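You operate a simulated robot arm through the tools that you are given. There is no shell and no other tool. Be economical: measure what you need, move in short steps, check, and stop when the job is done.

The job below is to be done with a simulated two-armed robot. You get a single attempt, and the scene is never put back.

JOB
Hold the brown bowl on the side top of the can bench steady with one hand and put the yellow shaker in it with the other.

It is judged by the outcome, as a careful person would: the job done as asked, and still so three seconds after it is handed in. It fails if anything else is knocked over, pushed out of place, dropped, spilled or broken.

ROBOT AND FRAMES
Two 7-joint arms with two-finger parallel grippers on one trunk, on a base that drives. Base frame: it is fixed to the floor where the robot stands at the start and does not move with it; the origin is under the middle of the robot, x ahead of it, y to its left, z up. Readings come in cm, rad, newtons and seconds.
The left shoulder is at the start at [-9.2, 11.9, 82.5], the right one opposite. With the tool pointing down near the work surface each hand reaches from about 16 to 58 cm from the robot's upright axis, wherever it stands, measured 20 degrees to its own side. Places, roughly: brown bowl [350, 75, 75]. Payload 3.43 kg a hand.
Tool frame (each hand has its own): the origin (TCP) lies between the finger pads and is the grasp point; the fingertips stand 3 cm ahead of it; z points along the fingers, y is the line along which they close. The gripper opens to 9.4 cm. The fingers are 2.8 cm wide and 1 cm thick; the gripper's body (5 by 9.6 cm) begins 5.5 cm behind the TCP.
Orientation is that of the tool frame in the base frame, as a unit quaternion [w, x, y, z]. With the fingers straight down and closing along the base's y, the tool's x points along the base's -x, its y along +y and its z along -z.

CONTROLS
- The arms move only by the tool nudge_tool. It takes "left_series", "right_series" or both (then of equal length, played together; a hand with none holds still); each is a list of rows, each a list of 7 numbers: the shift along the base's x, y, z in cm, then the turn, a rotation vector about the base's x, y, z in rad, then the opening, from 0 (shut) to 1 (fully open). In form: [[x, y, z, rx, ry, rz, fingers], ...]. A call has 1 to 20 rows; each row is the pose to reach, as a shift and turn from the pose commanded when the call began. Rows are played at 5 a second. More than 5 cm and 0.15 rad between two rows, or a gripper value outside its range, and nothing of the call is played. A pose out of reach is approached as far as the arm can. The call stops where the force on the tool passes 40 N (or 10 N more than at its start, if that is more) or the arm is blocked; 0.2 s more then pass. The fingers move at their own pace (about 15.3 cm/s each) and stop on an object; they squeeze with about 40 N. The grip force told is the motor's: it shows also when the fingers shut on nothing. Time passes only in rows, and 0.2 s behind the last, so rows that repeat a pose let the fingers close. The reply holds the time, the measured pose of the TCP, the force on the tool along the base axes, the opening and the grip force, in the units named above and with some noise, with the torque about the TCP (base axes, N m) and any sound that the robot's microphone picked up.
- Cameras (640 x 400 px; columns grow to the right, rows downward): "scene" is now at [2.41, 2.75, 153.51]; the picture's right is [0.22, -0.98, 0.00], its down [-0.81, -0.18, -0.56] and it looks along [0.54, 0.12, -0.83] (base axes); focal length 266 px, centre (320, 200). "left" rides on the left gripper at [7.6, -1.4, -10.2] in its tool frame; the picture's right is [0.18, 0.98, 0.00], its down [-0.75, 0.14, -0.64] and it looks along [-0.63, 0.12, 0.77] (tool axes); focal length 243 px, centre (320, 200). "right" rides on the right gripper at [7.6, 1.4, -10.2] in its tool frame; the picture's right is [-0.18, 0.98, 0.00], its down [-0.75, -0.14, -0.64] and it looks along [-0.63, -0.12, 0.77] (tool axes); focal length 243 px, centre (320, 200). There is no depth. A picture from a camera that has moved, and an enlarged one, comes with that camera's place and axes in the base frame and with its lens. The place of the scene camera against the robot may be out by one fixed shift of up to 2.5 cm in any direction.
- get_image(camera): a new picture of that camera. The clock stands still meanwhile.
- lift_body(by): slides the trunk up (or, below 0, down) by that many cm; the arms and the scene camera ride with it, the base frame stays. It gives what a move gives, with no picture.
- drive_base(legs): drives the robot by 1 to 6 legs, each [ahead, left, turn to the left] in cm, cm and rad, along the robot's own axes; the way and the turn of a leg run together, so that a leg with both is an arc; at most 150 cm and 3.142 rad a leg. The arms and the cameras ride along, it lands a little off, and it stops where it bumps. It gives what a move gives.
- turn_head(pan, tilt): turns the head with the scene camera to pan (to the left, within 2.496 rad either way) and tilt (down, from -0.506 to 1.204), counted from straight ahead of the robot. It gives what a move gives.
- inspect(camera, box): a new picture of the part [left, top, right, bottom] of that camera's present view, enlarged. The clock stands still meanwhile.
- hand_in(): hands the job in; it is judged then, once.

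Work in short steps. Places have to be worked out from the pictures, the camera data and where the tool is seen: move nearer, look again, correct. Check each grasp and each placing, and mend what went wrong. You have 120 turns and 108 pictures in all, those below and enlarged ones among them. Open the grippers and draw the arms clear of the work before you hand the job in, unless the task says otherwise; then end with one line.

The tools are called after "Emit:" as name(argument=value, ...) on one line, values as JSON. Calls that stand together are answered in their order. nudge_tool: Moves the arms, as the interface text tells. Its arguments: {"type":"object","properties":{"left_series":{"type":"array"},"right_series":{"type":"array"}},"required":[]} The other tools are called the same way: lift_body (by) slides the trunk up or down; drive_base (legs) drives the base; turn_head (pan, tilt) turns the head that bears the scene camera; get_image (camera) takes a picture; inspect (camera, box) takes an enlarged picture of a part of a camera's view; hand_in () hands the job in.

At the start:

```text
time_s: 0.0
left_position: [31.49, 29.16, 107.72]
left_tool_rot: [0.001, 0.0, 1.0, 0.0]
left_force: [-0.5, 0.6, -0.2]
left_torque: [0.02, -0.01, 0.01]
left_grip_width: 9.39
left_grasp_force: 0.1
right_position: [29.8, -2.05, 101.57]
right_tool_rot: [0.0, 0.0, 1.0, 0.0]
right_force: [0.5, -1.0, -0.1]
right_torque: [-0.03, 0.0, -0.01]
right_grip_width: 9.4
right_grasp_force: 0.1
trunk travel left (down, up): [-25.0, 8.5]
robot x, y, heading: [0.03, -0.01, -0.005]
head pan, tilt: [0.22, 0.981]
```

scene: 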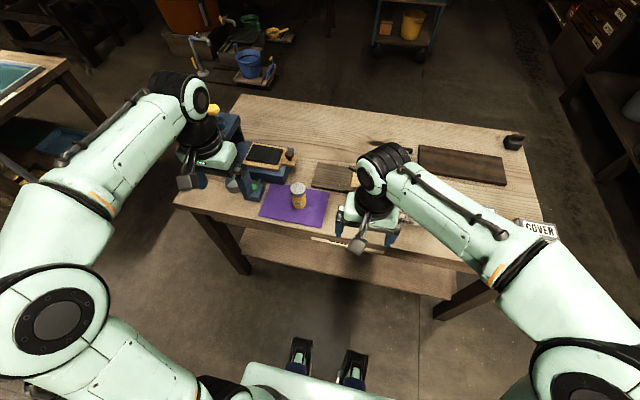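
right: 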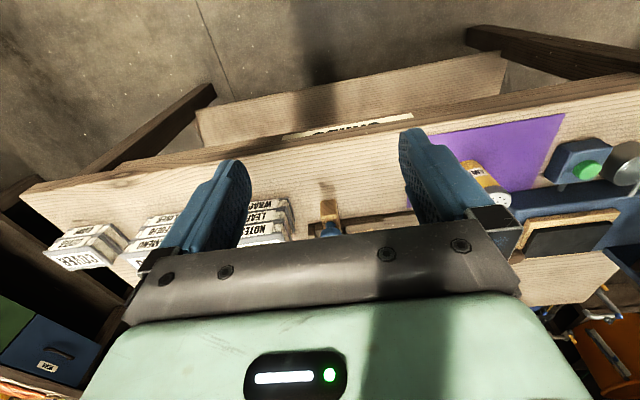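
left: 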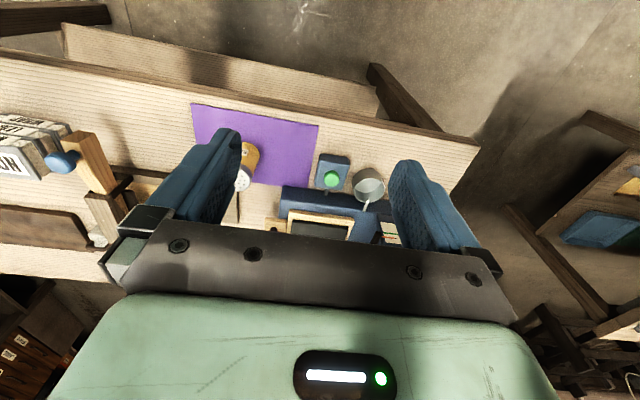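

The yellow shaker seems to be on the purple mat in front of me; the bowl is far ahead. I take a closer look at the shaker and lift the head to see the way.

Emit:
inspect(camera="scene", box=[160, 80, 420, 260])

Emit:
turn_head(pan=0.22, tilt=0.3)

Emit:
get_image(camera="scene")

```text
2.22 times, centred on (290, 170) of scene
camera zoom: at [2.41, 2.75, 153.51], right [0.22, -0.98, 0.0], down [-0.81, -0.18, -0.56], along [0.54, 0.12, -0.83], focal length 591 px, centre (387, 267)
```

zoom: 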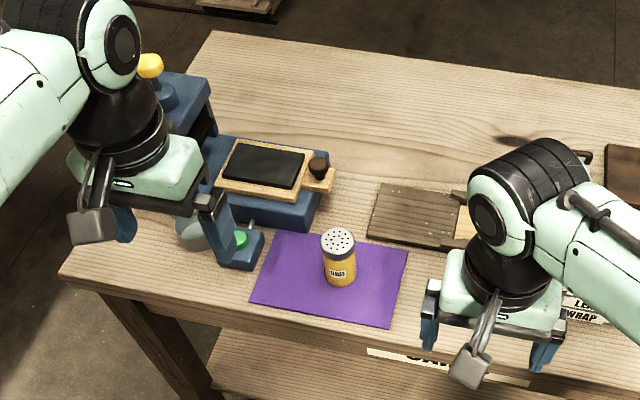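

```text
time_s: 1.1
left_position: [31.58, 29.09, 107.66]
left_tool_rot: [-0.001, 0.001, 1.0, 0.0]
left_force: [0.3, 0.2, 0.3]
left_torque: [-0.01, -0.02, 0.0]
left_grip_width: 9.4
left_grasp_force: 0.1
right_position: [29.57, -2.04, 101.62]
right_tool_rot: [0.001, 0.0, 1.0, 0.0]
right_force: [0.1, -0.3, 0.0]
right_torque: [0.02, 0.04, -0.06]
right_grip_width: 9.39
right_grasp_force: 0.1
trunk travel left (down, up): [-25.0, 8.5]
robot x, y, heading: [-0.22, 0.15, -0.002]
head pan, tilt: [0.22, 0.3]
```

```text
103 pictures are left
camera scene: at [4.61, 3.24, 159.32], right [0.22, -0.98, 0.0], down [-0.29, -0.06, -0.95], along [0.93, 0.21, -0.3], focal length 266 px, centre (320, 200)
```

scene: 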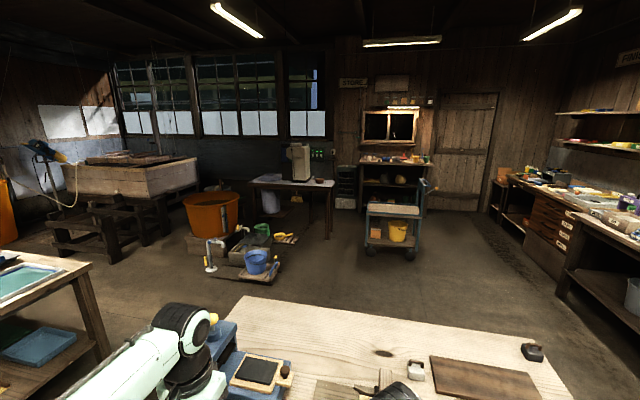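

I zoom in on the place where the bowl should appear, about (324,182).

Emit:
inspect(camera="scene", box=[180, 120, 460, 295])

Emit:
inspect(camera="scene", box=[240, 130, 360, 205])

```text
2.29 times, centred on (320, 208) of scene
camera zoom: at [4.61, 3.24, 159.32], right [0.22, -0.98, 0.0], down [-0.29, -0.06, -0.95], along [0.93, 0.21, -0.3], focal length 608 px, centre (320, 183)
```

zoom: 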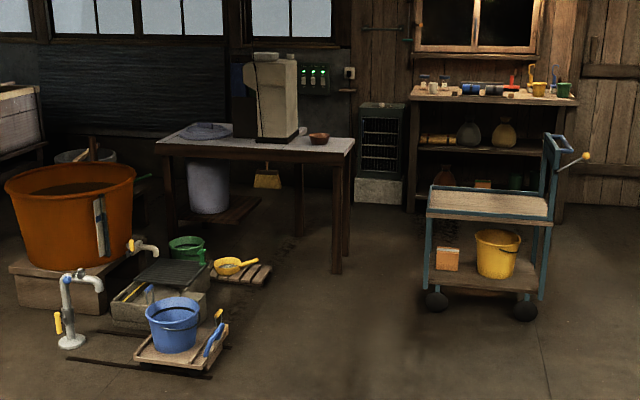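

```text
5.33 times, centred on (300, 168) of scene
camera zoom: at [4.61, 3.24, 159.32], right [0.22, -0.98, 0.0], down [-0.29, -0.06, -0.95], along [0.93, 0.21, -0.3], focal length 1417 px, centre (427, 373)
```

zoom: 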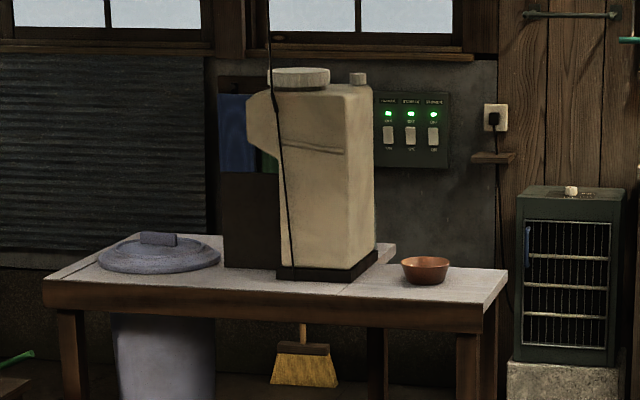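

The bowl is on the bench with the can-shaped machine. The shaker is near [49,19.5,75]; the left hand goes towards it, staying high, and then I look again.

Emit:
nudge_tool(left_series=[[3, -3, -2, 0, 0, 0, 1], [6, -6, -5, 0, 0, 0, 1], [9, -8, -8, 0, 0, 0, 1], [12.5, -9.6, -10.7, 0, 0, 0, 1], [12.5, -9.6, -10.7, 0, 0, 0, 1]])

Emit:
turn_head(pan=0.3, tilt=0.9)

Emit:
get_image(camera="left")

Emit:
get_image(camera="scene")

```text
refused: row 2 steps farther than a row can; nothing moved
```

```text
time_s: 2.0
left_position: [31.53, 29.15, 107.75]
left_tool_rot: [0.0, 0.0, 1.0, 0.0]
left_force: [0.6, 0.3, -0.5]
left_torque: [-0.02, -0.02, -0.02]
left_grip_width: 9.41
left_grasp_force: 0.0
right_position: [29.7, -2.07, 101.56]
right_tool_rot: [0.0, -0.001, 1.0, 0.0]
right_force: [0.5, 0.2, 1.2]
right_torque: [-0.02, -0.01, 0.01]
right_grip_width: 9.43
right_grasp_force: 0.1
trunk travel left (down, up): [-25.0, 8.5]
robot x, y, heading: [-0.36, 0.17, -0.001]
head pan, tilt: [0.3, 0.901]
```

```text
100 pictures are left
camera left: at [23.94, 27.72, 118.06], right [-0.18, 0.98, 0.0], down [0.75, 0.14, 0.64], along [0.63, 0.12, -0.77], focal length 243 px, centre (320, 200)
```

left: 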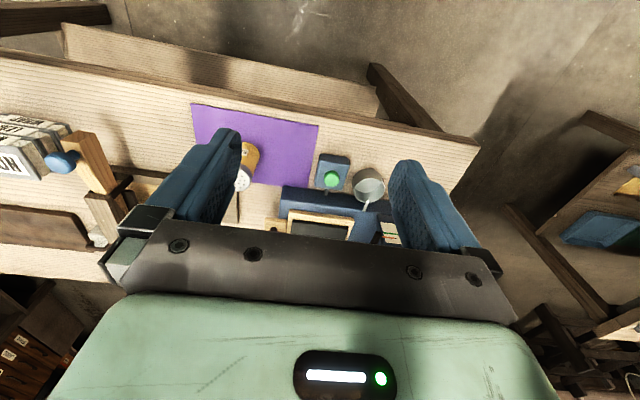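

```text
99 pictures are left
camera scene: at [2.71, 3.43, 154.1], right [0.3, -0.96, 0.0], down [-0.75, -0.23, -0.62], along [0.59, 0.18, -0.78], focal length 266 px, centre (320, 200)
```

scene: 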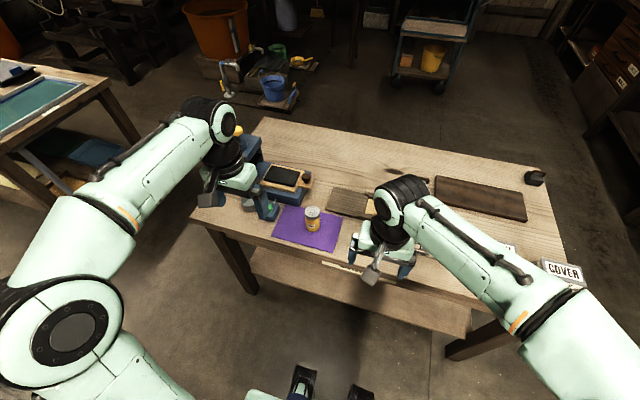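

The step was too long; I repeat the same move in shorter steps.

Emit:
nudge_tool(left_series=[[2.5, -2, -2.1, 0, 0, 0, 1], [5, -4, -4.2, 0, 0, 0, 1], [7.5, -6, -6.4, 0, 0, 0, 1], [10, -8, -8.5, 0, 0, 0, 1], [12.5, -9.6, -10.7, 0, 0, 0, 1], [12.5, -9.6, -10.7, 0, 0, 0, 1]])

Emit:
get_image(camera="left")

Emit:
inspect(camera="scene", box=[200, 120, 400, 250])

```text
time_s: 3.5
left_position: [44.2, 19.49, 96.98]
left_tool_rot: [0.0, -0.001, 1.0, -0.001]
left_force: [0.0, -0.6, -0.5]
left_torque: [-0.02, -0.02, 0.02]
left_grip_width: 9.39
left_grasp_force: 0.1
right_position: [29.61, -1.99, 101.66]
right_tool_rot: [0.0, 0.0, 1.0, 0.0]
right_force: [-0.7, -0.2, 0.4]
right_torque: [-0.01, -0.03, 0.01]
right_grip_width: 9.41
right_grasp_force: 0.1
trunk travel left (down, up): [-25.0, 8.5]
robot x, y, heading: [-0.1, -0.31, -0.001]
head pan, tilt: [0.3, 0.901]
```

```text
98 pictures are left
camera left: at [36.51, 18.15, 107.31], right [-0.18, 0.98, 0.0], down [0.75, 0.14, 0.64], along [0.63, 0.12, -0.77], focal length 243 px, centre (320, 200)
```

left: 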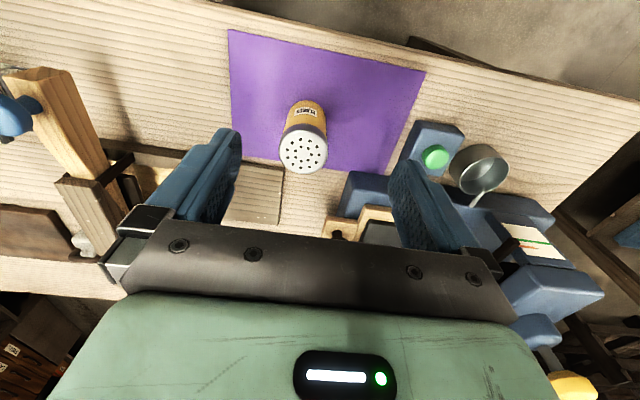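

```text
3.08 times, centred on (300, 185) of scene
camera zoom: at [2.64, 3.45, 154.1], right [0.3, -0.96, 0.0], down [-0.75, -0.23, -0.62], along [0.59, 0.18, -0.78], focal length 818 px, centre (382, 246)
```

zoom: 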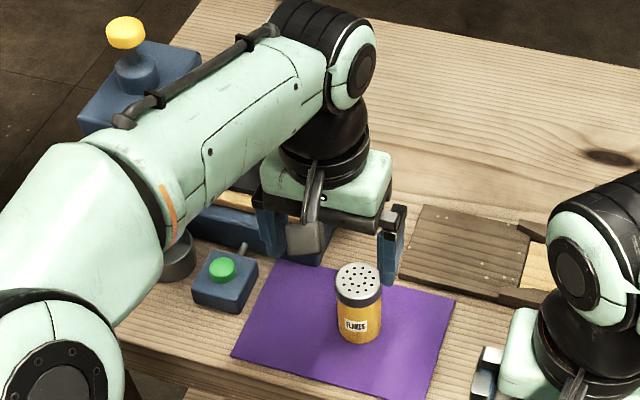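

Shaker top lies near [48,18.6,86]. I move above it with the tips still clear, and look.

Emit:
nudge_tool(left_series=[[1.8, -0.4, -2, 0, 0, 0, 1], [3.5, -0.8, -3.5, 0, 0, 0, 1], [3.5, -0.8, -3.5, 0, 0, 0, 1]])

Emit:
get_image(camera="left")

Emit:
inspect(camera="scene", box=[240, 140, 400, 240])

Emit:
get_image(camera="right")

```text
time_s: 4.2
left_position: [47.55, 18.71, 93.56]
left_tool_rot: [0.0, 0.0, 1.0, 0.0]
left_force: [0.5, -0.2, -0.5]
left_torque: [0.0, 0.01, 0.0]
left_grip_width: 9.4
left_grasp_force: 0.1
right_position: [29.48, -1.98, 101.56]
right_tool_rot: [0.0, 0.001, 1.0, -0.001]
right_force: [0.2, -1.1, -0.2]
right_torque: [-0.03, 0.0, 0.01]
right_grip_width: 9.41
right_grasp_force: 0.0
trunk travel left (down, up): [-25.0, 8.5]
robot x, y, heading: [0.42, -0.13, -0.002]
head pan, tilt: [0.3, 0.901]
```

```text
96 pictures are left
camera left: at [39.92, 17.36, 103.89], right [-0.18, 0.98, 0.0], down [0.75, 0.14, 0.64], along [0.63, 0.12, -0.77], focal length 243 px, centre (320, 200)
```

left: 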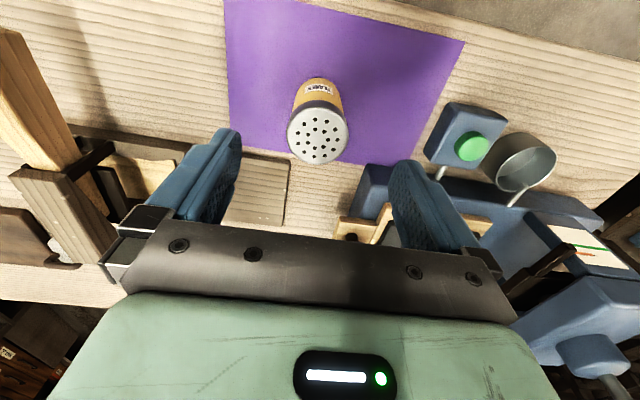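

```text
4.00 times, centred on (320, 190) of scene
camera zoom: at [2.68, 3.44, 154.1], right [0.3, -0.96, 0.0], down [-0.75, -0.23, -0.62], along [0.59, 0.18, -0.78], focal length 1063 px, centre (320, 240)
```

zoom: 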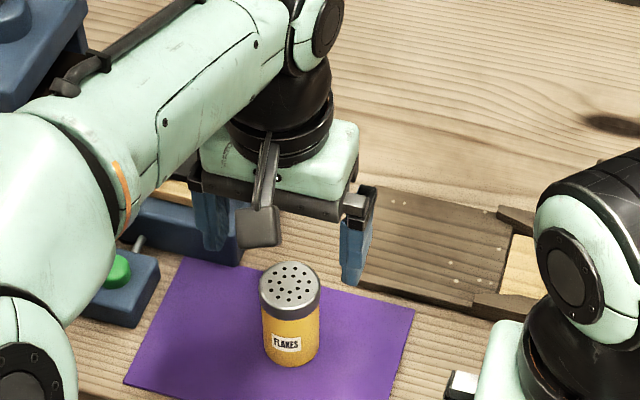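

```text
94 pictures are left
camera right: at [21.94, -0.54, 111.94], right [0.18, 0.98, 0.0], down [0.75, -0.14, 0.64], along [0.63, -0.12, -0.77], focal length 243 px, centre (320, 200)
```

right: 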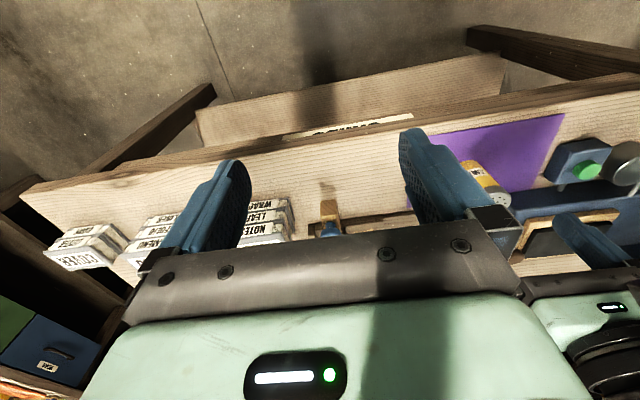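

From three views the shaker's top is at about [47.3,18.7,87], some 4.5 cm across. I descend straight with open fingers to grasp height and check before closing.

Emit:
nudge_tool(left_series=[[-0.1, 0, -2, 0, 0, 0, 1], [-0.2, 0, -4, 0, 0, 0, 1], [-0.2, 0, -6, 0, 0, 0, 1], [-0.2, 0, -7.5, 0, 0, 0, 1], [-0.2, 0, -9, 0, 0, 0, 1], [-0.2, 0, -9, 0, 0, 0, 1]])

Emit:
get_image(camera="left")

Emit:
inspect(camera="scene", box=[240, 140, 400, 240])

```text
time_s: 5.7
left_position: [47.24, 18.77, 84.47]
left_tool_rot: [0.0, 0.0, 1.0, 0.0]
left_force: [-0.4, 0.2, 0.1]
left_torque: [0.02, 0.03, 0.02]
left_grip_width: 9.41
left_grasp_force: 0.1
right_position: [29.63, -2.07, 101.65]
right_tool_rot: [-0.001, 0.0, 1.0, 0.0]
right_force: [-0.5, 0.1, 0.3]
right_torque: [-0.03, 0.01, -0.01]
right_grip_width: 9.41
right_grasp_force: 0.0
trunk travel left (down, up): [-25.0, 8.5]
robot x, y, heading: [0.24, -0.32, -0.001]
head pan, tilt: [0.3, 0.901]
```

```text
93 pictures are left
camera left: at [39.67, 17.33, 94.8], right [-0.18, 0.98, 0.0], down [0.75, 0.14, 0.64], along [0.63, 0.12, -0.77], focal length 243 px, centre (320, 200)
```

left: 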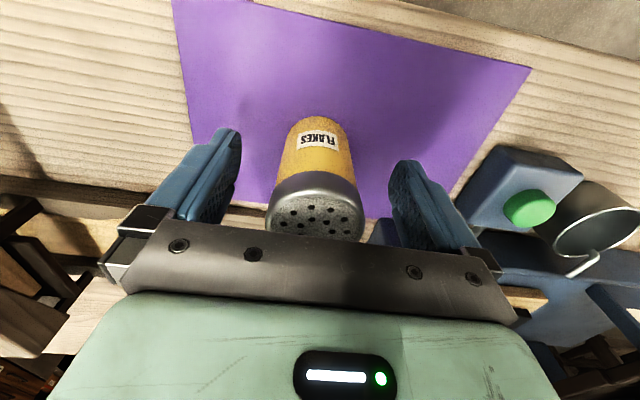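

```text
4.00 times, centred on (320, 190) of scene
camera zoom: at [2.7, 3.43, 154.1], right [0.3, -0.96, 0.0], down [-0.75, -0.23, -0.62], along [0.59, 0.18, -0.78], focal length 1063 px, centre (320, 240)
```

zoom: 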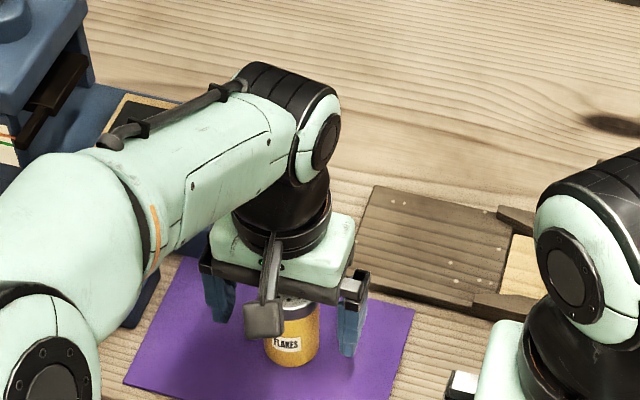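

The shaker stands between the fingers. I close on it.

Emit:
nudge_tool(left_series=[[-0.3, 0, 0, 0, 0, 0, 1], [-0.3, 0, 0, 0, 0, 0, 0.6], [-0.3, 0, 0, 0, 0, 0, 0.3], [-0.3, 0, 0, 0, 0, 0, 0.3], [-0.3, 0, 0, 0, 0, 0, 0.3]])

```text
time_s: 6.8
left_position: [47.0, 18.82, 84.58]
left_tool_rot: [-0.001, 0.0, 1.0, 0.0]
left_force: [0.0, 0.4, -0.6]
left_torque: [0.01, -0.01, -0.01]
left_grip_width: 5.02
left_grasp_force: 40.2
right_position: [29.67, -2.11, 101.49]
right_tool_rot: [0.001, 0.0, 1.0, 0.0]
right_force: [-0.4, -0.3, 0.0]
right_torque: [-0.02, 0.03, -0.03]
right_grip_width: 9.4
right_grasp_force: 0.1
trunk travel left (down, up): [-25.0, 8.5]
robot x, y, heading: [0.27, -0.03, -0.006]
head pan, tilt: [0.3, 0.901]
```

Gripped at 5.0 cm with 40 N. I lift and draw back a bit.

Emit:
nudge_tool(left_series=[[-0.3, 0, 2, 0, 0, 0, 0.3], [-0.3, 0, 5, 0, 0, 0, 0.3], [-0.3, 0, 9, 0, 0, 0, 0.3], [-0.3, 0, 13, 0, 0, 0, 0.3], [-4, 1, 16, 0, 0, 0, 0.3], [-8, 2, 18, 0, 0, 0, 0.3], [-12, 4, 20, 0, 0, 0, 0.3], [-12, 4, 20, 0, 0, 0, 0.3]])

Emit:
get_image(camera="left")

Emit:
turn_head(pan=0.9, tilt=0.5)

Emit:
get_image(camera="scene")

Emit:
turn_head(pan=-0.8, tilt=0.5)

Emit:
get_image(camera="scene")

```text
time_s: 8.7
left_position: [35.26, 22.36, 104.49]
left_tool_rot: [0.0, 0.0, 1.0, 0.0]
left_force: [-0.6, 0.6, -1.2]
left_torque: [0.01, 0.01, -0.01]
left_grip_width: 5.04
left_grasp_force: 40.1
right_position: [29.76, -2.08, 101.7]
right_tool_rot: [0.0, -0.001, 1.0, 0.0]
right_force: [0.0, 0.4, -0.9]
right_torque: [0.0, 0.03, 0.01]
right_grip_width: 9.39
right_grasp_force: 0.0
trunk travel left (down, up): [-25.0, 8.5]
robot x, y, heading: [-0.12, 0.44, 0.001]
head pan, tilt: [0.3, 0.901]
```

```text
91 pictures are left
camera left: at [27.71, 20.91, 114.88], right [-0.18, 0.98, 0.0], down [0.75, 0.14, 0.64], along [0.63, 0.12, -0.77], focal length 243 px, centre (320, 200)
```

left: 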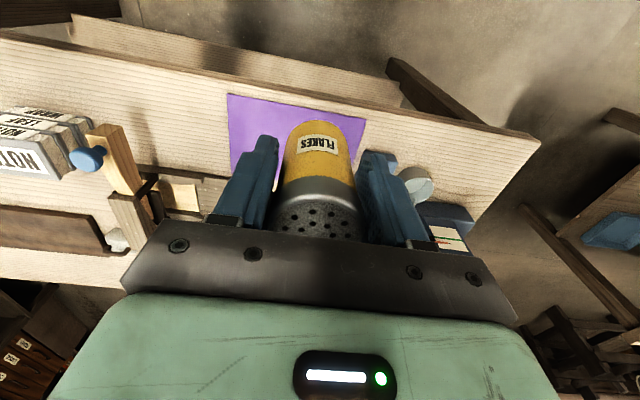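

```text
time_s: 9.7
left_position: [35.33, 22.48, 104.61]
left_tool_rot: [0.0, 0.0, 1.0, 0.0]
left_force: [-0.3, -0.8, -0.4]
left_torque: [0.0, -0.01, -0.01]
left_grip_width: 5.06
left_grasp_force: 40.1
right_position: [29.69, -2.09, 101.52]
right_tool_rot: [0.001, 0.001, 1.0, -0.001]
right_force: [0.1, -0.4, -0.9]
right_torque: [0.02, 0.03, 0.02]
right_grip_width: 9.41
right_grasp_force: 0.0
trunk travel left (down, up): [-25.0, 8.5]
robot x, y, heading: [0.11, -0.29, -0.002]
head pan, tilt: [0.901, 0.499]
```

```text
90 pictures are left
camera scene: at [1.16, 8.33, 157.48], right [0.78, -0.62, 0.0], down [-0.3, -0.38, -0.88], along [0.55, 0.69, -0.48], focal length 266 px, centre (320, 200)
```

scene: 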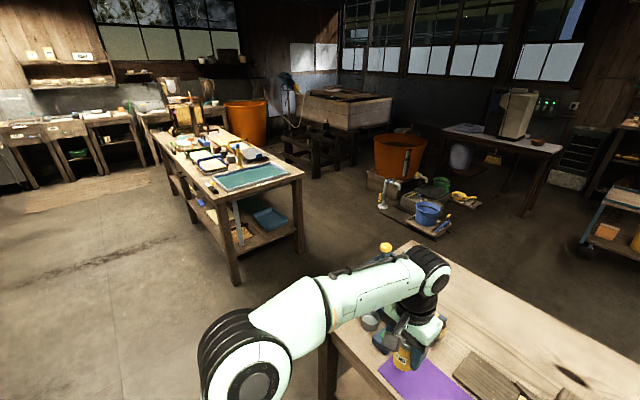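

```text
time_s: 11.4
left_position: [35.3, 22.46, 104.6]
left_tool_rot: [0.0, -0.001, 1.0, 0.001]
left_force: [0.8, 0.0, -0.7]
left_torque: [-0.01, 0.05, -0.01]
left_grip_width: 5.05
left_grasp_force: 40.0
right_position: [29.72, -1.99, 101.56]
right_tool_rot: [0.001, 0.0, 1.0, 0.0]
right_force: [0.5, 0.1, 1.0]
right_torque: [-0.03, 0.01, -0.01]
right_grip_width: 9.41
right_grasp_force: 0.0
trunk travel left (down, up): [-25.0, 8.5]
robot x, y, heading: [0.25, 0.2, -0.001]
head pan, tilt: [-0.799, 0.499]
```

```text
89 pictures are left
camera scene: at [1.85, -5.31, 157.48], right [-0.72, -0.7, 0.0], down [-0.33, 0.34, -0.88], along [0.61, -0.63, -0.48], focal length 266 px, centre (320, 200)
```

scene: 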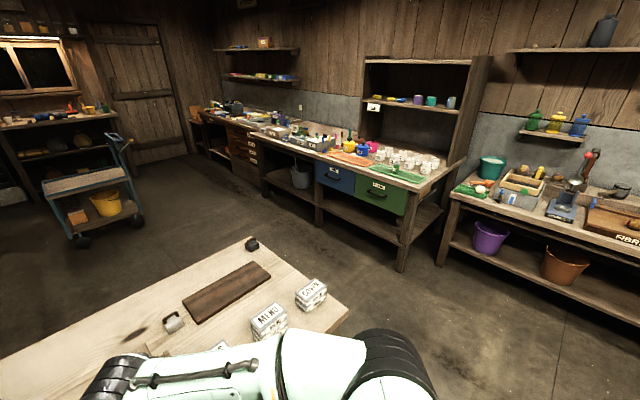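

The shaker is firmly held. The bowl bench's right end needs to be approached from the y<60 side, around the cart, so I'll take the lane right of this table. First I check the floor behind me and to the right.

Emit:
turn_head(pan=-1.7, tilt=0.7)

Emit:
get_image(camera="scene")

Emit:
turn_head(pan=-2.49, tilt=0.8)

Emit:
get_image(camera="scene")

```text
time_s: 12.6
left_position: [35.31, 22.47, 104.47]
left_tool_rot: [0.0, -0.001, 1.0, 0.0]
left_force: [0.5, -0.9, 0.0]
left_torque: [0.03, -0.03, 0.0]
left_grip_width: 5.08
left_grasp_force: 40.0
right_position: [29.65, -2.07, 101.62]
right_tool_rot: [0.0, 0.0, 1.0, 0.0]
right_force: [0.2, -0.2, -0.8]
right_torque: [0.0, 0.02, -0.02]
right_grip_width: 9.42
right_grasp_force: 0.2
trunk travel left (down, up): [-25.0, 8.5]
robot x, y, heading: [0.0, 0.28, 0.001]
head pan, tilt: [-1.7, 0.7]
```

```text
88 pictures are left
camera scene: at [-5.58, -7.22, 155.72], right [-0.99, 0.13, 0.0], down [0.08, 0.64, -0.77], along [-0.1, -0.76, -0.64], focal length 266 px, centre (320, 200)
```

scene: 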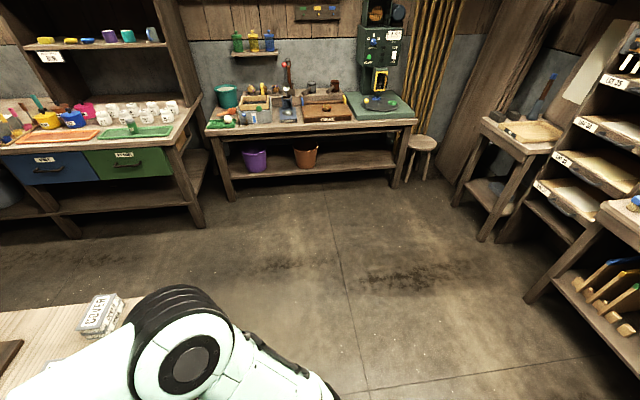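

```text
time_s: 13.7
left_position: [35.35, 22.38, 104.63]
left_tool_rot: [-0.001, 0.0, 1.0, 0.001]
left_force: [0.1, -0.6, -1.1]
left_torque: [0.01, -0.02, 0.0]
left_grip_width: 5.03
left_grasp_force: 40.0
right_position: [29.58, -2.06, 101.62]
right_tool_rot: [0.0, 0.0, 1.0, 0.0]
right_force: [-0.9, 0.1, -0.6]
right_torque: [0.05, 0.0, 0.02]
right_grip_width: 9.36
right_grasp_force: 0.2
trunk travel left (down, up): [-25.0, 8.5]
robot x, y, heading: [-0.08, 0.24, 0.002]
head pan, tilt: [-2.491, 0.799]
```

```text
87 pictures are left
camera scene: at [-10.91, -3.69, 154.89], right [-0.61, 0.8, 0.0], down [0.57, 0.43, -0.7], along [-0.55, -0.42, -0.72], focal length 266 px, centre (320, 200)
```

scene: 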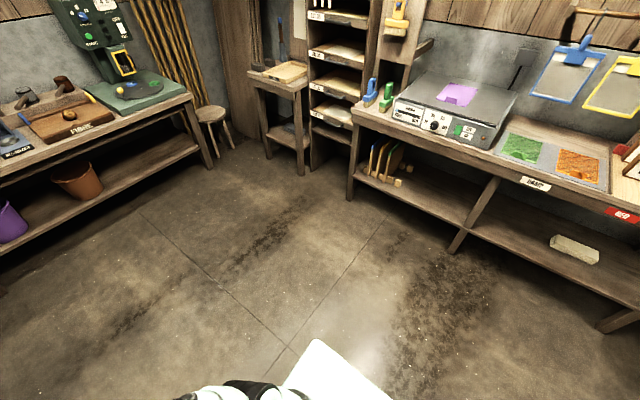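

Behind is free to about x=-144. I check the robot's own footprint by looking steeply down before driving.

Emit:
turn_head(pan=-2.2, tilt=1.2)

Emit:
get_image(camera="scene")

Emit:
turn_head(pan=0.0, tilt=1.2)

Emit:
get_image(camera="scene")

```text
time_s: 14.6
left_position: [35.24, 22.36, 104.5]
left_tool_rot: [-0.001, 0.001, 1.0, 0.0]
left_force: [0.2, -0.2, -0.7]
left_torque: [0.01, 0.03, -0.05]
left_grip_width: 5.03
left_grasp_force: 40.5
right_position: [29.61, -2.1, 101.55]
right_tool_rot: [0.0, 0.0, 1.0, 0.0]
right_force: [-0.5, -0.5, -0.1]
right_torque: [-0.02, -0.01, 0.0]
right_grip_width: 9.42
right_grasp_force: 0.1
trunk travel left (down, up): [-25.0, 8.5]
robot x, y, heading: [0.1, -0.3, -0.001]
head pan, tilt: [-2.201, 1.201]
```

```text
86 pictures are left
camera scene: at [-7.8, -3.32, 152.12], right [-0.81, 0.59, 0.0], down [0.55, 0.75, -0.36], along [-0.21, -0.29, -0.93], focal length 266 px, centre (320, 200)
```

scene: 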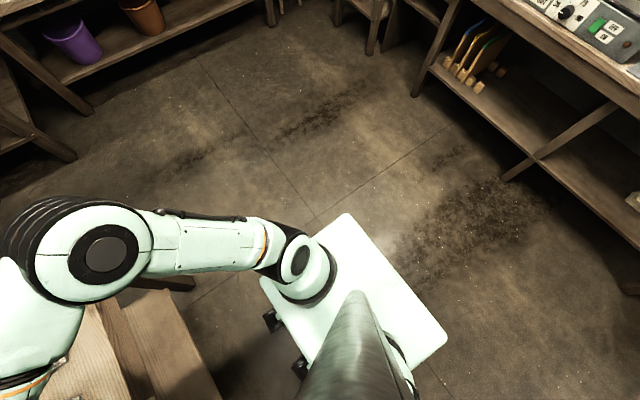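

```text
time_s: 16.6
left_position: [35.21, 22.37, 104.52]
left_tool_rot: [0.0, 0.0, 1.0, 0.001]
left_force: [-0.5, 0.1, -0.5]
left_torque: [0.01, 0.03, 0.0]
left_grip_width: 5.03
left_grasp_force: 40.5
right_position: [29.65, -2.2, 101.58]
right_tool_rot: [0.0, -0.001, 1.0, 0.0]
right_force: [0.2, 0.7, -0.2]
right_torque: [-0.01, -0.01, 0.01]
right_grip_width: 9.38
right_grasp_force: 0.1
trunk travel left (down, up): [-25.0, 8.5]
robot x, y, heading: [-0.23, 0.02, -0.002]
head pan, tilt: [0.0, 1.201]
```

```text
85 pictures are left
camera scene: at [1.09, 1.2, 152.12], right [0.0, -1.0, 0.0], down [-0.93, 0.0, -0.36], along [0.36, 0.0, -0.93], focal length 266 px, centre (320, 200)
```

scene: 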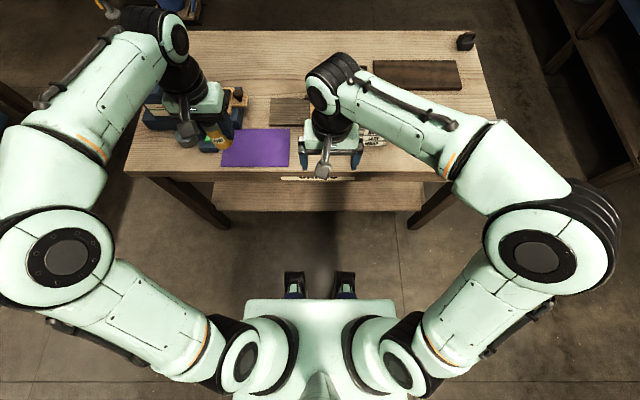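

My base spans about x -40..+12 and ±28 cm, elbows reach ±48. I back off, strafe right to y≈-105 and drive ahead to x≈120, then look.

Emit:
drive_base(legs=[[-30, 0, 0], [0, -106, 0], [120, 0, 0]])

Emit:
turn_head(pan=0.3, tilt=0.35)

Emit:
get_image(camera="scene")

```text
time_s: 33.6
left_position: [123.58, -85.66, 104.56]
left_tool_rot: [-0.001, -0.001, 1.0, 0.0]
left_force: [-0.6, 0.7, -0.4]
left_torque: [-0.01, 0.03, -0.02]
left_grip_width: 5.05
left_grasp_force: 40.2
right_position: [117.99, -110.18, 101.63]
right_tool_rot: [0.0, 0.0, 1.0, 0.0]
right_force: [-0.3, 0.2, 0.5]
right_torque: [0.04, 0.03, 0.01]
right_grip_width: 9.4
right_grasp_force: 0.1
trunk travel left (down, up): [-25.0, 8.5]
robot x, y, heading: [88.09, -108.16, 0.002]
head pan, tilt: [0.0, 1.201]
```

```text
time_s: 34.7
left_position: [123.66, -85.79, 104.52]
left_tool_rot: [0.0, -0.001, 1.0, -0.001]
left_force: [-0.1, 0.2, -1.1]
left_torque: [0.03, 0.0, 0.02]
left_grip_width: 5.04
left_grasp_force: 40.3
right_position: [117.94, -110.08, 101.73]
right_tool_rot: [0.001, 0.0, 1.0, 0.001]
right_force: [0.0, -0.1, 0.5]
right_torque: [0.02, 0.0, -0.02]
right_grip_width: 9.38
right_grasp_force: 0.0
trunk travel left (down, up): [-25.0, 8.5]
robot x, y, heading: [88.41, -108.24, -0.004]
head pan, tilt: [0.3, 0.351]
```

```text
84 pictures are left
camera scene: at [92.75, -104.2, 158.85], right [0.3, -0.96, 0.0], down [-0.33, -0.1, -0.94], along [0.9, 0.28, -0.34], focal length 266 px, centre (320, 200)
```

scene: 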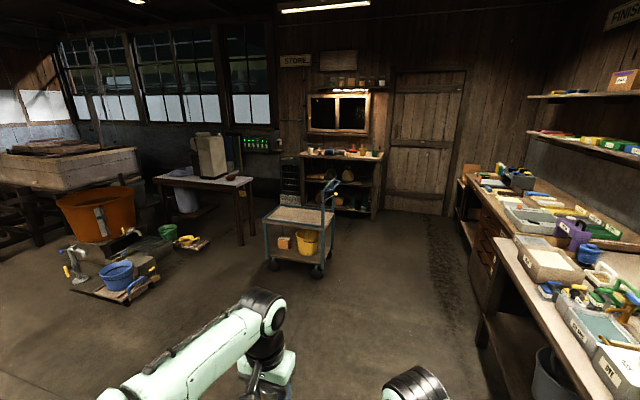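

The way is clear along y≈-98 (cart x 304–355, y -36..16; shelf front x≈460). I drive to about x=385 and turn to face the bowl there.

Emit:
drive_base(legs=[[145, 10, 0], [150, 0, 0], [0, 0, 2.1]])

Emit:
turn_head(pan=0, tilt=0.5)

Emit:
get_image(camera="scene")

```text
time_s: 53.9
left_position: [342.17, -81.4, 104.55]
left_tool_rot: [0.0, 0.878, -0.479, 0.0]
left_force: [-0.3, 0.3, -0.3]
left_torque: [-0.03, 0.0, 0.01]
left_grip_width: 5.0
left_grasp_force: 40.4
right_position: [365.69, -72.95, 101.58]
right_tool_rot: [0.0, 0.878, -0.479, 0.0]
right_force: [-0.5, -0.7, 0.1]
right_torque: [-0.02, -0.01, -0.01]
right_grip_width: 9.41
right_grasp_force: 0.0
trunk travel left (down, up): [-25.0, 8.5]
robot x, y, heading: [380.4, -99.07, 2.139]
head pan, tilt: [0.3, 0.351]
```

```text
time_s: 54.7
left_position: [342.16, -81.28, 104.58]
left_tool_rot: [0.0, 0.878, -0.479, 0.001]
left_force: [-0.6, 0.4, -1.4]
left_torque: [-0.05, 0.02, 0.01]
left_grip_width: 5.04
left_grasp_force: 39.6
right_position: [365.81, -72.9, 101.6]
right_tool_rot: [0.0, 0.878, -0.478, 0.0]
right_force: [-0.3, 0.1, -0.9]
right_torque: [0.01, 0.01, 0.01]
right_grip_width: 9.41
right_grasp_force: 0.0
trunk travel left (down, up): [-25.0, 8.5]
robot x, y, heading: [380.36, -99.05, 2.142]
head pan, tilt: [0.0, 0.499]
```

```text
83 pictures are left
camera scene: at [377.48, -93.73, 157.49], right [0.84, 0.54, 0.0], down [0.26, -0.4, -0.88], along [-0.48, 0.74, -0.48], focal length 266 px, centre (320, 200)
```

scene: 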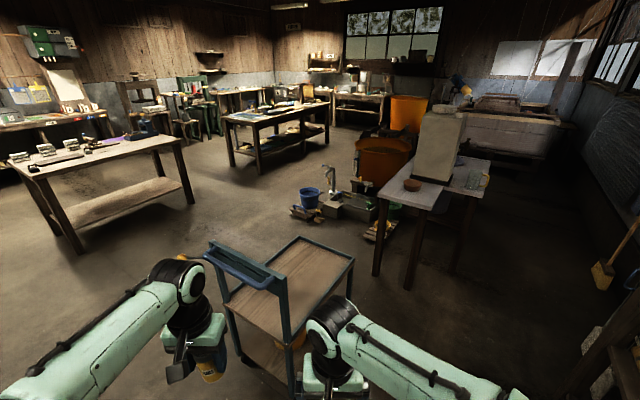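

The bowl is at roughly [340,88] as seen from here; the cart is left of my path. I shift away from the cart and drive along +y past it to about y=0.

Emit:
drive_base(legs=[[-3, -14, 0], [84, -54, 0]])

Emit:
turn_head(pan=0, tilt=0.8)

Emit:
get_image(camera="scene")

```text
time_s: 61.5
left_position: [357.31, 24.68, 104.6]
left_tool_rot: [0.0, 0.874, -0.487, 0.0]
left_force: [0.2, -0.1, -1.5]
left_torque: [-0.01, 0.01, 0.0]
left_grip_width: 5.02
left_grasp_force: 40.2
right_position: [380.99, 32.8, 101.54]
right_tool_rot: [0.0, 0.874, -0.486, 0.0]
right_force: [0.2, -0.3, 0.3]
right_torque: [0.0, 0.0, 0.01]
right_grip_width: 9.39
right_grasp_force: 0.1
trunk travel left (down, up): [-25.0, 8.5]
robot x, y, heading: [394.8, 6.29, 2.125]
head pan, tilt: [0.0, 0.499]
```

```text
time_s: 62.3
left_position: [357.39, 24.57, 104.59]
left_tool_rot: [-0.001, 0.874, -0.485, 0.0]
left_force: [0.2, -0.7, -1.0]
left_torque: [-0.02, 0.02, 0.01]
left_grip_width: 5.04
left_grasp_force: 39.9
right_position: [381.05, 32.74, 101.64]
right_tool_rot: [0.0, 0.874, -0.486, 0.0]
right_force: [0.3, 0.8, -0.4]
right_torque: [0.02, 0.02, 0.0]
right_grip_width: 9.41
right_grasp_force: 0.1
trunk travel left (down, up): [-25.0, 8.5]
robot x, y, heading: [394.74, 6.51, 2.128]
head pan, tilt: [0.0, 0.799]
```

```text
82 pictures are left
camera scene: at [392.81, 10.79, 154.89], right [0.85, 0.53, 0.0], down [0.38, -0.61, -0.7], along [-0.37, 0.59, -0.72], focal length 266 px, centre (320, 200)
```

scene: 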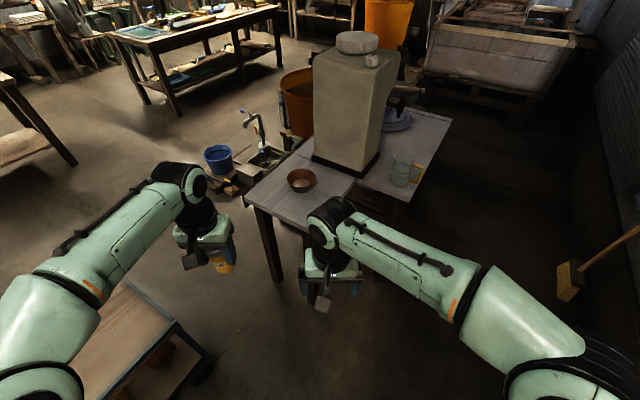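

Bowl appears at ≈[337,83], bench edges x≈322–382, y≥60, cart corner ≈[328,13], and the can machine behind the bowl. I drive to about (359,36) with heading ≈2.04, which clears the cart.

Emit:
drive_base(legs=[[43, 14.5, -0.08]])

Emit:
turn_head(pan=0, tilt=0.9)

Emit:
get_image(camera="scene")

Emit:
get_image(camera="right")

```text
time_s: 64.8
left_position: [328.71, 55.14, 104.39]
left_tool_rot: [0.0, 0.85, -0.526, 0.0]
left_force: [0.2, 1.0, -0.6]
left_torque: [-0.02, 0.05, 0.03]
left_grip_width: 5.01
left_grasp_force: 40.7
right_position: [352.91, 60.9, 101.57]
right_tool_rot: [0.001, 0.85, -0.526, 0.001]
right_force: [0.7, 0.1, -0.1]
right_torque: [0.04, 0.03, 0.01]
right_grip_width: 9.41
right_grasp_force: 0.1
trunk travel left (down, up): [-25.0, 8.5]
robot x, y, heading: [363.9, 33.39, 2.029]
head pan, tilt: [0.0, 0.799]
stopped in leg 1: the robot was blocked; the commanded pose is now the measured one
```

```text
time_s: 65.5
left_position: [328.42, 55.12, 104.49]
left_tool_rot: [0.0, 0.851, -0.526, 0.001]
left_force: [0.4, 1.2, -0.6]
left_torque: [-0.04, -0.01, 0.04]
left_grip_width: 5.05
left_grasp_force: 40.3
right_position: [352.78, 61.04, 101.7]
right_tool_rot: [0.0, 0.851, -0.525, 0.001]
right_force: [-0.8, -0.2, -0.8]
right_torque: [0.03, -0.01, 0.06]
right_grip_width: 9.4
right_grasp_force: 0.1
trunk travel left (down, up): [-25.0, 8.5]
robot x, y, heading: [364.15, 33.36, 2.036]
head pan, tilt: [0.0, 0.901]
```

```text
81 pictures are left
camera scene: at [362.71, 37.62, 154.1], right [0.89, 0.45, 0.0], down [0.35, -0.7, -0.62], along [-0.28, 0.56, -0.78], focal length 266 px, centre (320, 200)
```

scene: 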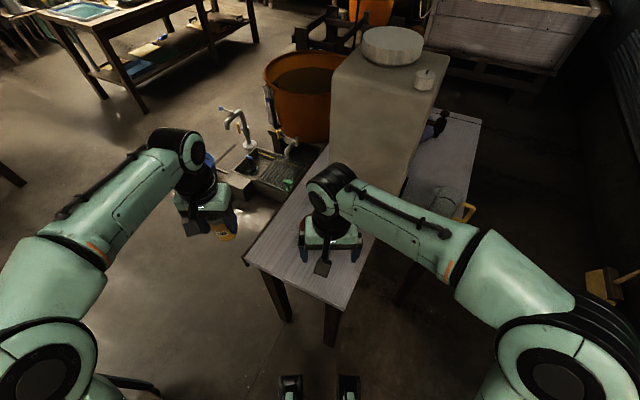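

```text
80 pictures are left
camera right: at [354.86, 53.66, 111.9], right [-0.96, -0.28, 0.0], down [-0.21, 0.74, 0.64], along [-0.18, 0.62, -0.77], focal length 243 px, centre (320, 200)
```

right: 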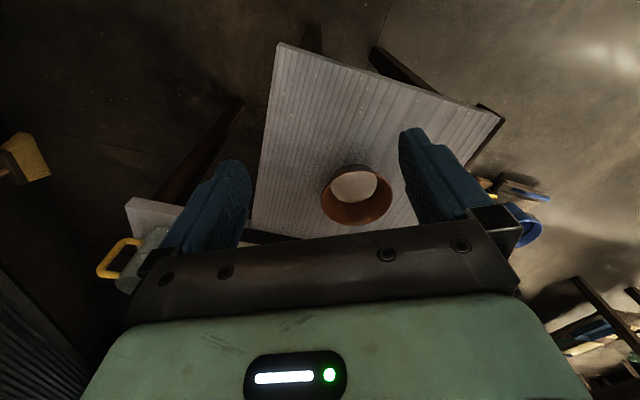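

The drive was blocked. The bowl is seen at ≈[341,78]. I look around my base to find what I touched.

Emit:
turn_head(pan=1.1, tilt=1.1)

Emit:
get_image(camera="scene")

Emit:
turn_head(pan=-1.1, tilt=1.1)

Emit:
get_image(camera="scene")

```text
time_s: 66.8
left_position: [328.51, 55.07, 104.42]
left_tool_rot: [0.001, 0.851, -0.526, 0.0]
left_force: [-0.7, -0.5, -1.2]
left_torque: [-0.03, -0.03, 0.01]
left_grip_width: 5.0
left_grasp_force: 39.5
right_position: [352.79, 60.98, 101.61]
right_tool_rot: [0.0, 0.851, -0.525, -0.001]
right_force: [0.4, 0.7, -0.5]
right_torque: [0.0, 0.01, 0.01]
right_grip_width: 9.4
right_grasp_force: 0.0
trunk travel left (down, up): [-25.0, 8.5]
robot x, y, heading: [364.47, 33.2, 2.041]
head pan, tilt: [1.1, 1.1]
```

```text
79 pictures are left
camera scene: at [359.79, 30.89, 152.72], right [0.01, 1.0, 0.0], down [0.89, -0.01, -0.45], along [-0.45, 0.0, -0.89], focal length 266 px, centre (320, 200)
```

scene: 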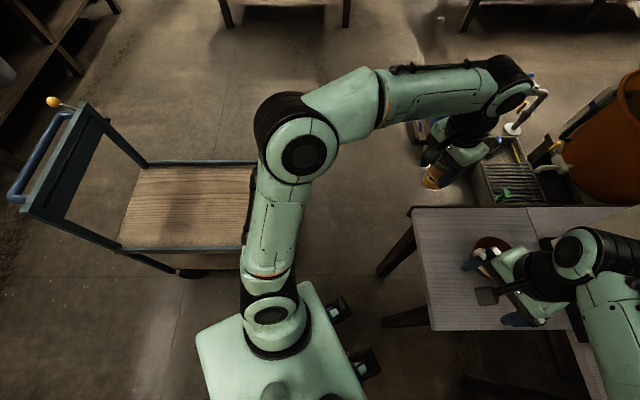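

```text
time_s: 68.9
left_position: [328.49, 55.15, 104.55]
left_tool_rot: [0.0, 0.851, -0.525, 0.0]
left_force: [-0.1, -1.1, -1.2]
left_torque: [-0.01, 0.01, -0.03]
left_grip_width: 5.03
left_grasp_force: 39.7
right_position: [352.78, 61.0, 101.53]
right_tool_rot: [0.0, 0.851, -0.526, 0.0]
right_force: [-1.1, -0.6, 0.3]
right_torque: [0.0, 0.02, -0.01]
right_grip_width: 9.38
right_grasp_force: 0.1
trunk travel left (down, up): [-25.0, 8.5]
robot x, y, heading: [364.33, 33.7, 2.03]
head pan, tilt: [-1.1, 1.1]
```

```text
78 pictures are left
camera scene: at [369.85, 35.92, 152.71], right [0.81, -0.59, 0.0], down [-0.53, -0.72, -0.45], along [0.27, 0.37, -0.89], focal length 266 px, centre (320, 200)
```

scene: 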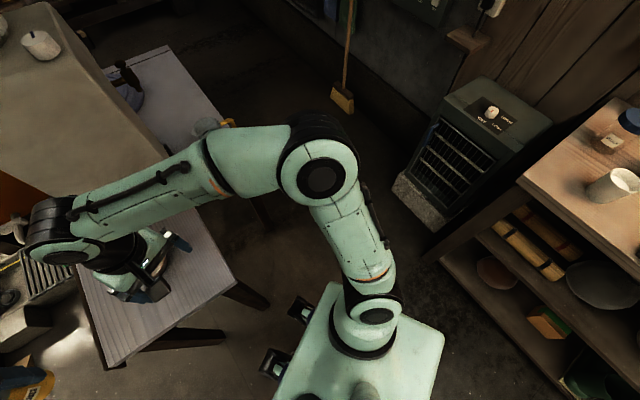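

No visible contact — nothing was displaced, and the bowl is already ~50 cm dead ahead, within reach. I'll grip the bowl's rim with the right hand on its near-right side; first I yaw that hand by -0.78 rad and bring it beside the bowl, still high.

Emit:
nudge_tool(right_series=[[-0.1, 2, -0.7, 0, 0, -0.13, 1], [-0.2, 4, -1.5, 0, 0, -0.26, 1], [-0.4, 6.5, -2.2, 0, 0, -0.39, 1], [-0.5, 9, -3, 0, 0, -0.52, 1], [-0.6, 11, -3.7, 0, 0, -0.65, 1], [-0.8, 13, -4.5, 0, 0, -0.78, 1], [-0.8, 13, -4.5, 0, 0, -0.78, 1]])

Emit:
turn_head(pan=0.0, tilt=1.0)

Emit:
get_image(camera="scene")

Emit:
get_image(camera="right")

Emit:
get_image(camera="left")

```text
time_s: 70.5
left_position: [328.4, 55.11, 104.66]
left_tool_rot: [0.001, 0.851, -0.526, 0.001]
left_force: [1.1, 0.1, -0.9]
left_torque: [0.0, 0.0, 0.02]
left_grip_width: 5.01
left_grasp_force: 39.9
right_position: [352.1, 73.84, 96.9]
right_tool_rot: [0.0, -0.587, 0.81, 0.001]
right_force: [0.0, 0.0, 0.6]
right_torque: [0.01, 0.0, -0.01]
right_grip_width: 9.38
right_grasp_force: 0.1
trunk travel left (down, up): [-25.0, 8.5]
robot x, y, heading: [364.15, 33.72, 2.033]
head pan, tilt: [-1.1, 1.1]
```

```text
time_s: 71.8
left_position: [328.54, 55.17, 104.43]
left_tool_rot: [0.0, 0.85, -0.526, 0.001]
left_force: [1.0, -0.7, -0.2]
left_torque: [-0.01, -0.03, 0.02]
left_grip_width: 5.05
left_grasp_force: 39.7
right_position: [352.08, 73.82, 96.94]
right_tool_rot: [0.0, -0.588, 0.809, 0.0]
right_force: [0.1, 0.7, 0.2]
right_torque: [0.0, -0.01, -0.02]
right_grip_width: 9.42
right_grasp_force: 0.1
trunk travel left (down, up): [-25.0, 8.5]
robot x, y, heading: [364.25, 33.54, 2.033]
head pan, tilt: [0.0, 1.0]
```

```text
77 pictures are left
camera scene: at [362.99, 37.07, 153.37], right [0.89, 0.45, 0.0], down [0.38, -0.75, -0.54], along [-0.24, 0.48, -0.84], focal length 266 px, centre (320, 200)
```

scene: 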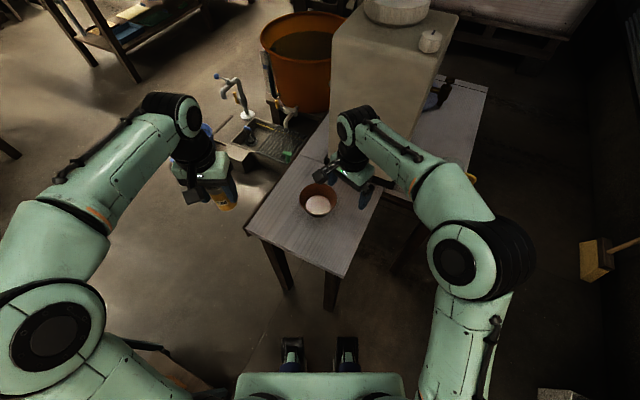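

```text
76 pictures are left
camera right: at [348.29, 67.15, 107.23], right [-0.88, 0.48, 0.0], down [0.37, 0.67, 0.64], along [0.31, 0.56, -0.77], focal length 243 px, centre (320, 200)
```

right: 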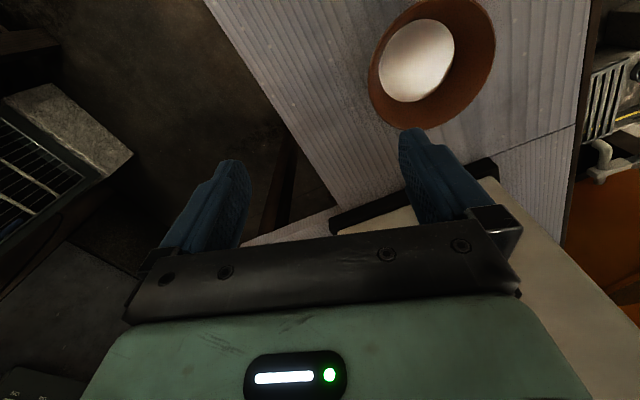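

```text
75 pictures are left
camera left: at [333.18, 48.92, 114.8], right [-0.8, -0.6, 0.0], down [-0.46, 0.61, 0.64], along [-0.39, 0.51, -0.77], focal length 243 px, centre (320, 200)
```

left: 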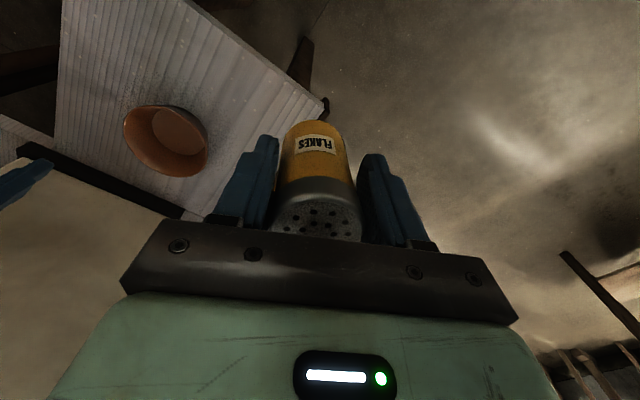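

Rim centre triangulates to ≈[341.2,77.8,78], radius ≈6.6. I check whether the bowl contains something.

Emit:
inspect(camera="right", box=[350, 0, 510, 100])

Emit:
inspect(camera="scene", box=[260, 140, 420, 240])

```text
4.00 times, centred on (430, 50) of right
camera zoom: at [348.29, 67.15, 107.23], right [-0.88, 0.48, 0.0], down [0.37, 0.67, 0.64], along [0.31, 0.56, -0.77], focal length 970 px, centre (-120, 800)
```

zoom: 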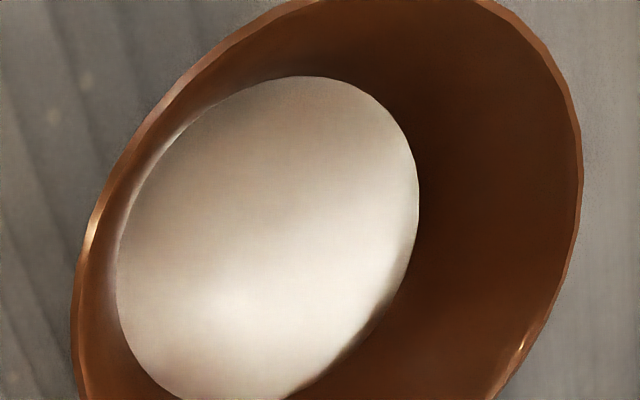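

```text
4.00 times, centred on (340, 190) of scene
camera zoom: at [362.99, 37.07, 153.37], right [0.89, 0.45, 0.0], down [0.38, -0.75, -0.54], along [-0.24, 0.48, -0.84], focal length 1063 px, centre (240, 240)
```

zoom: 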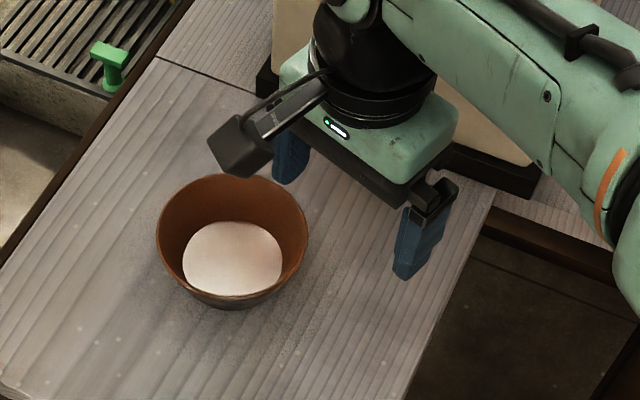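

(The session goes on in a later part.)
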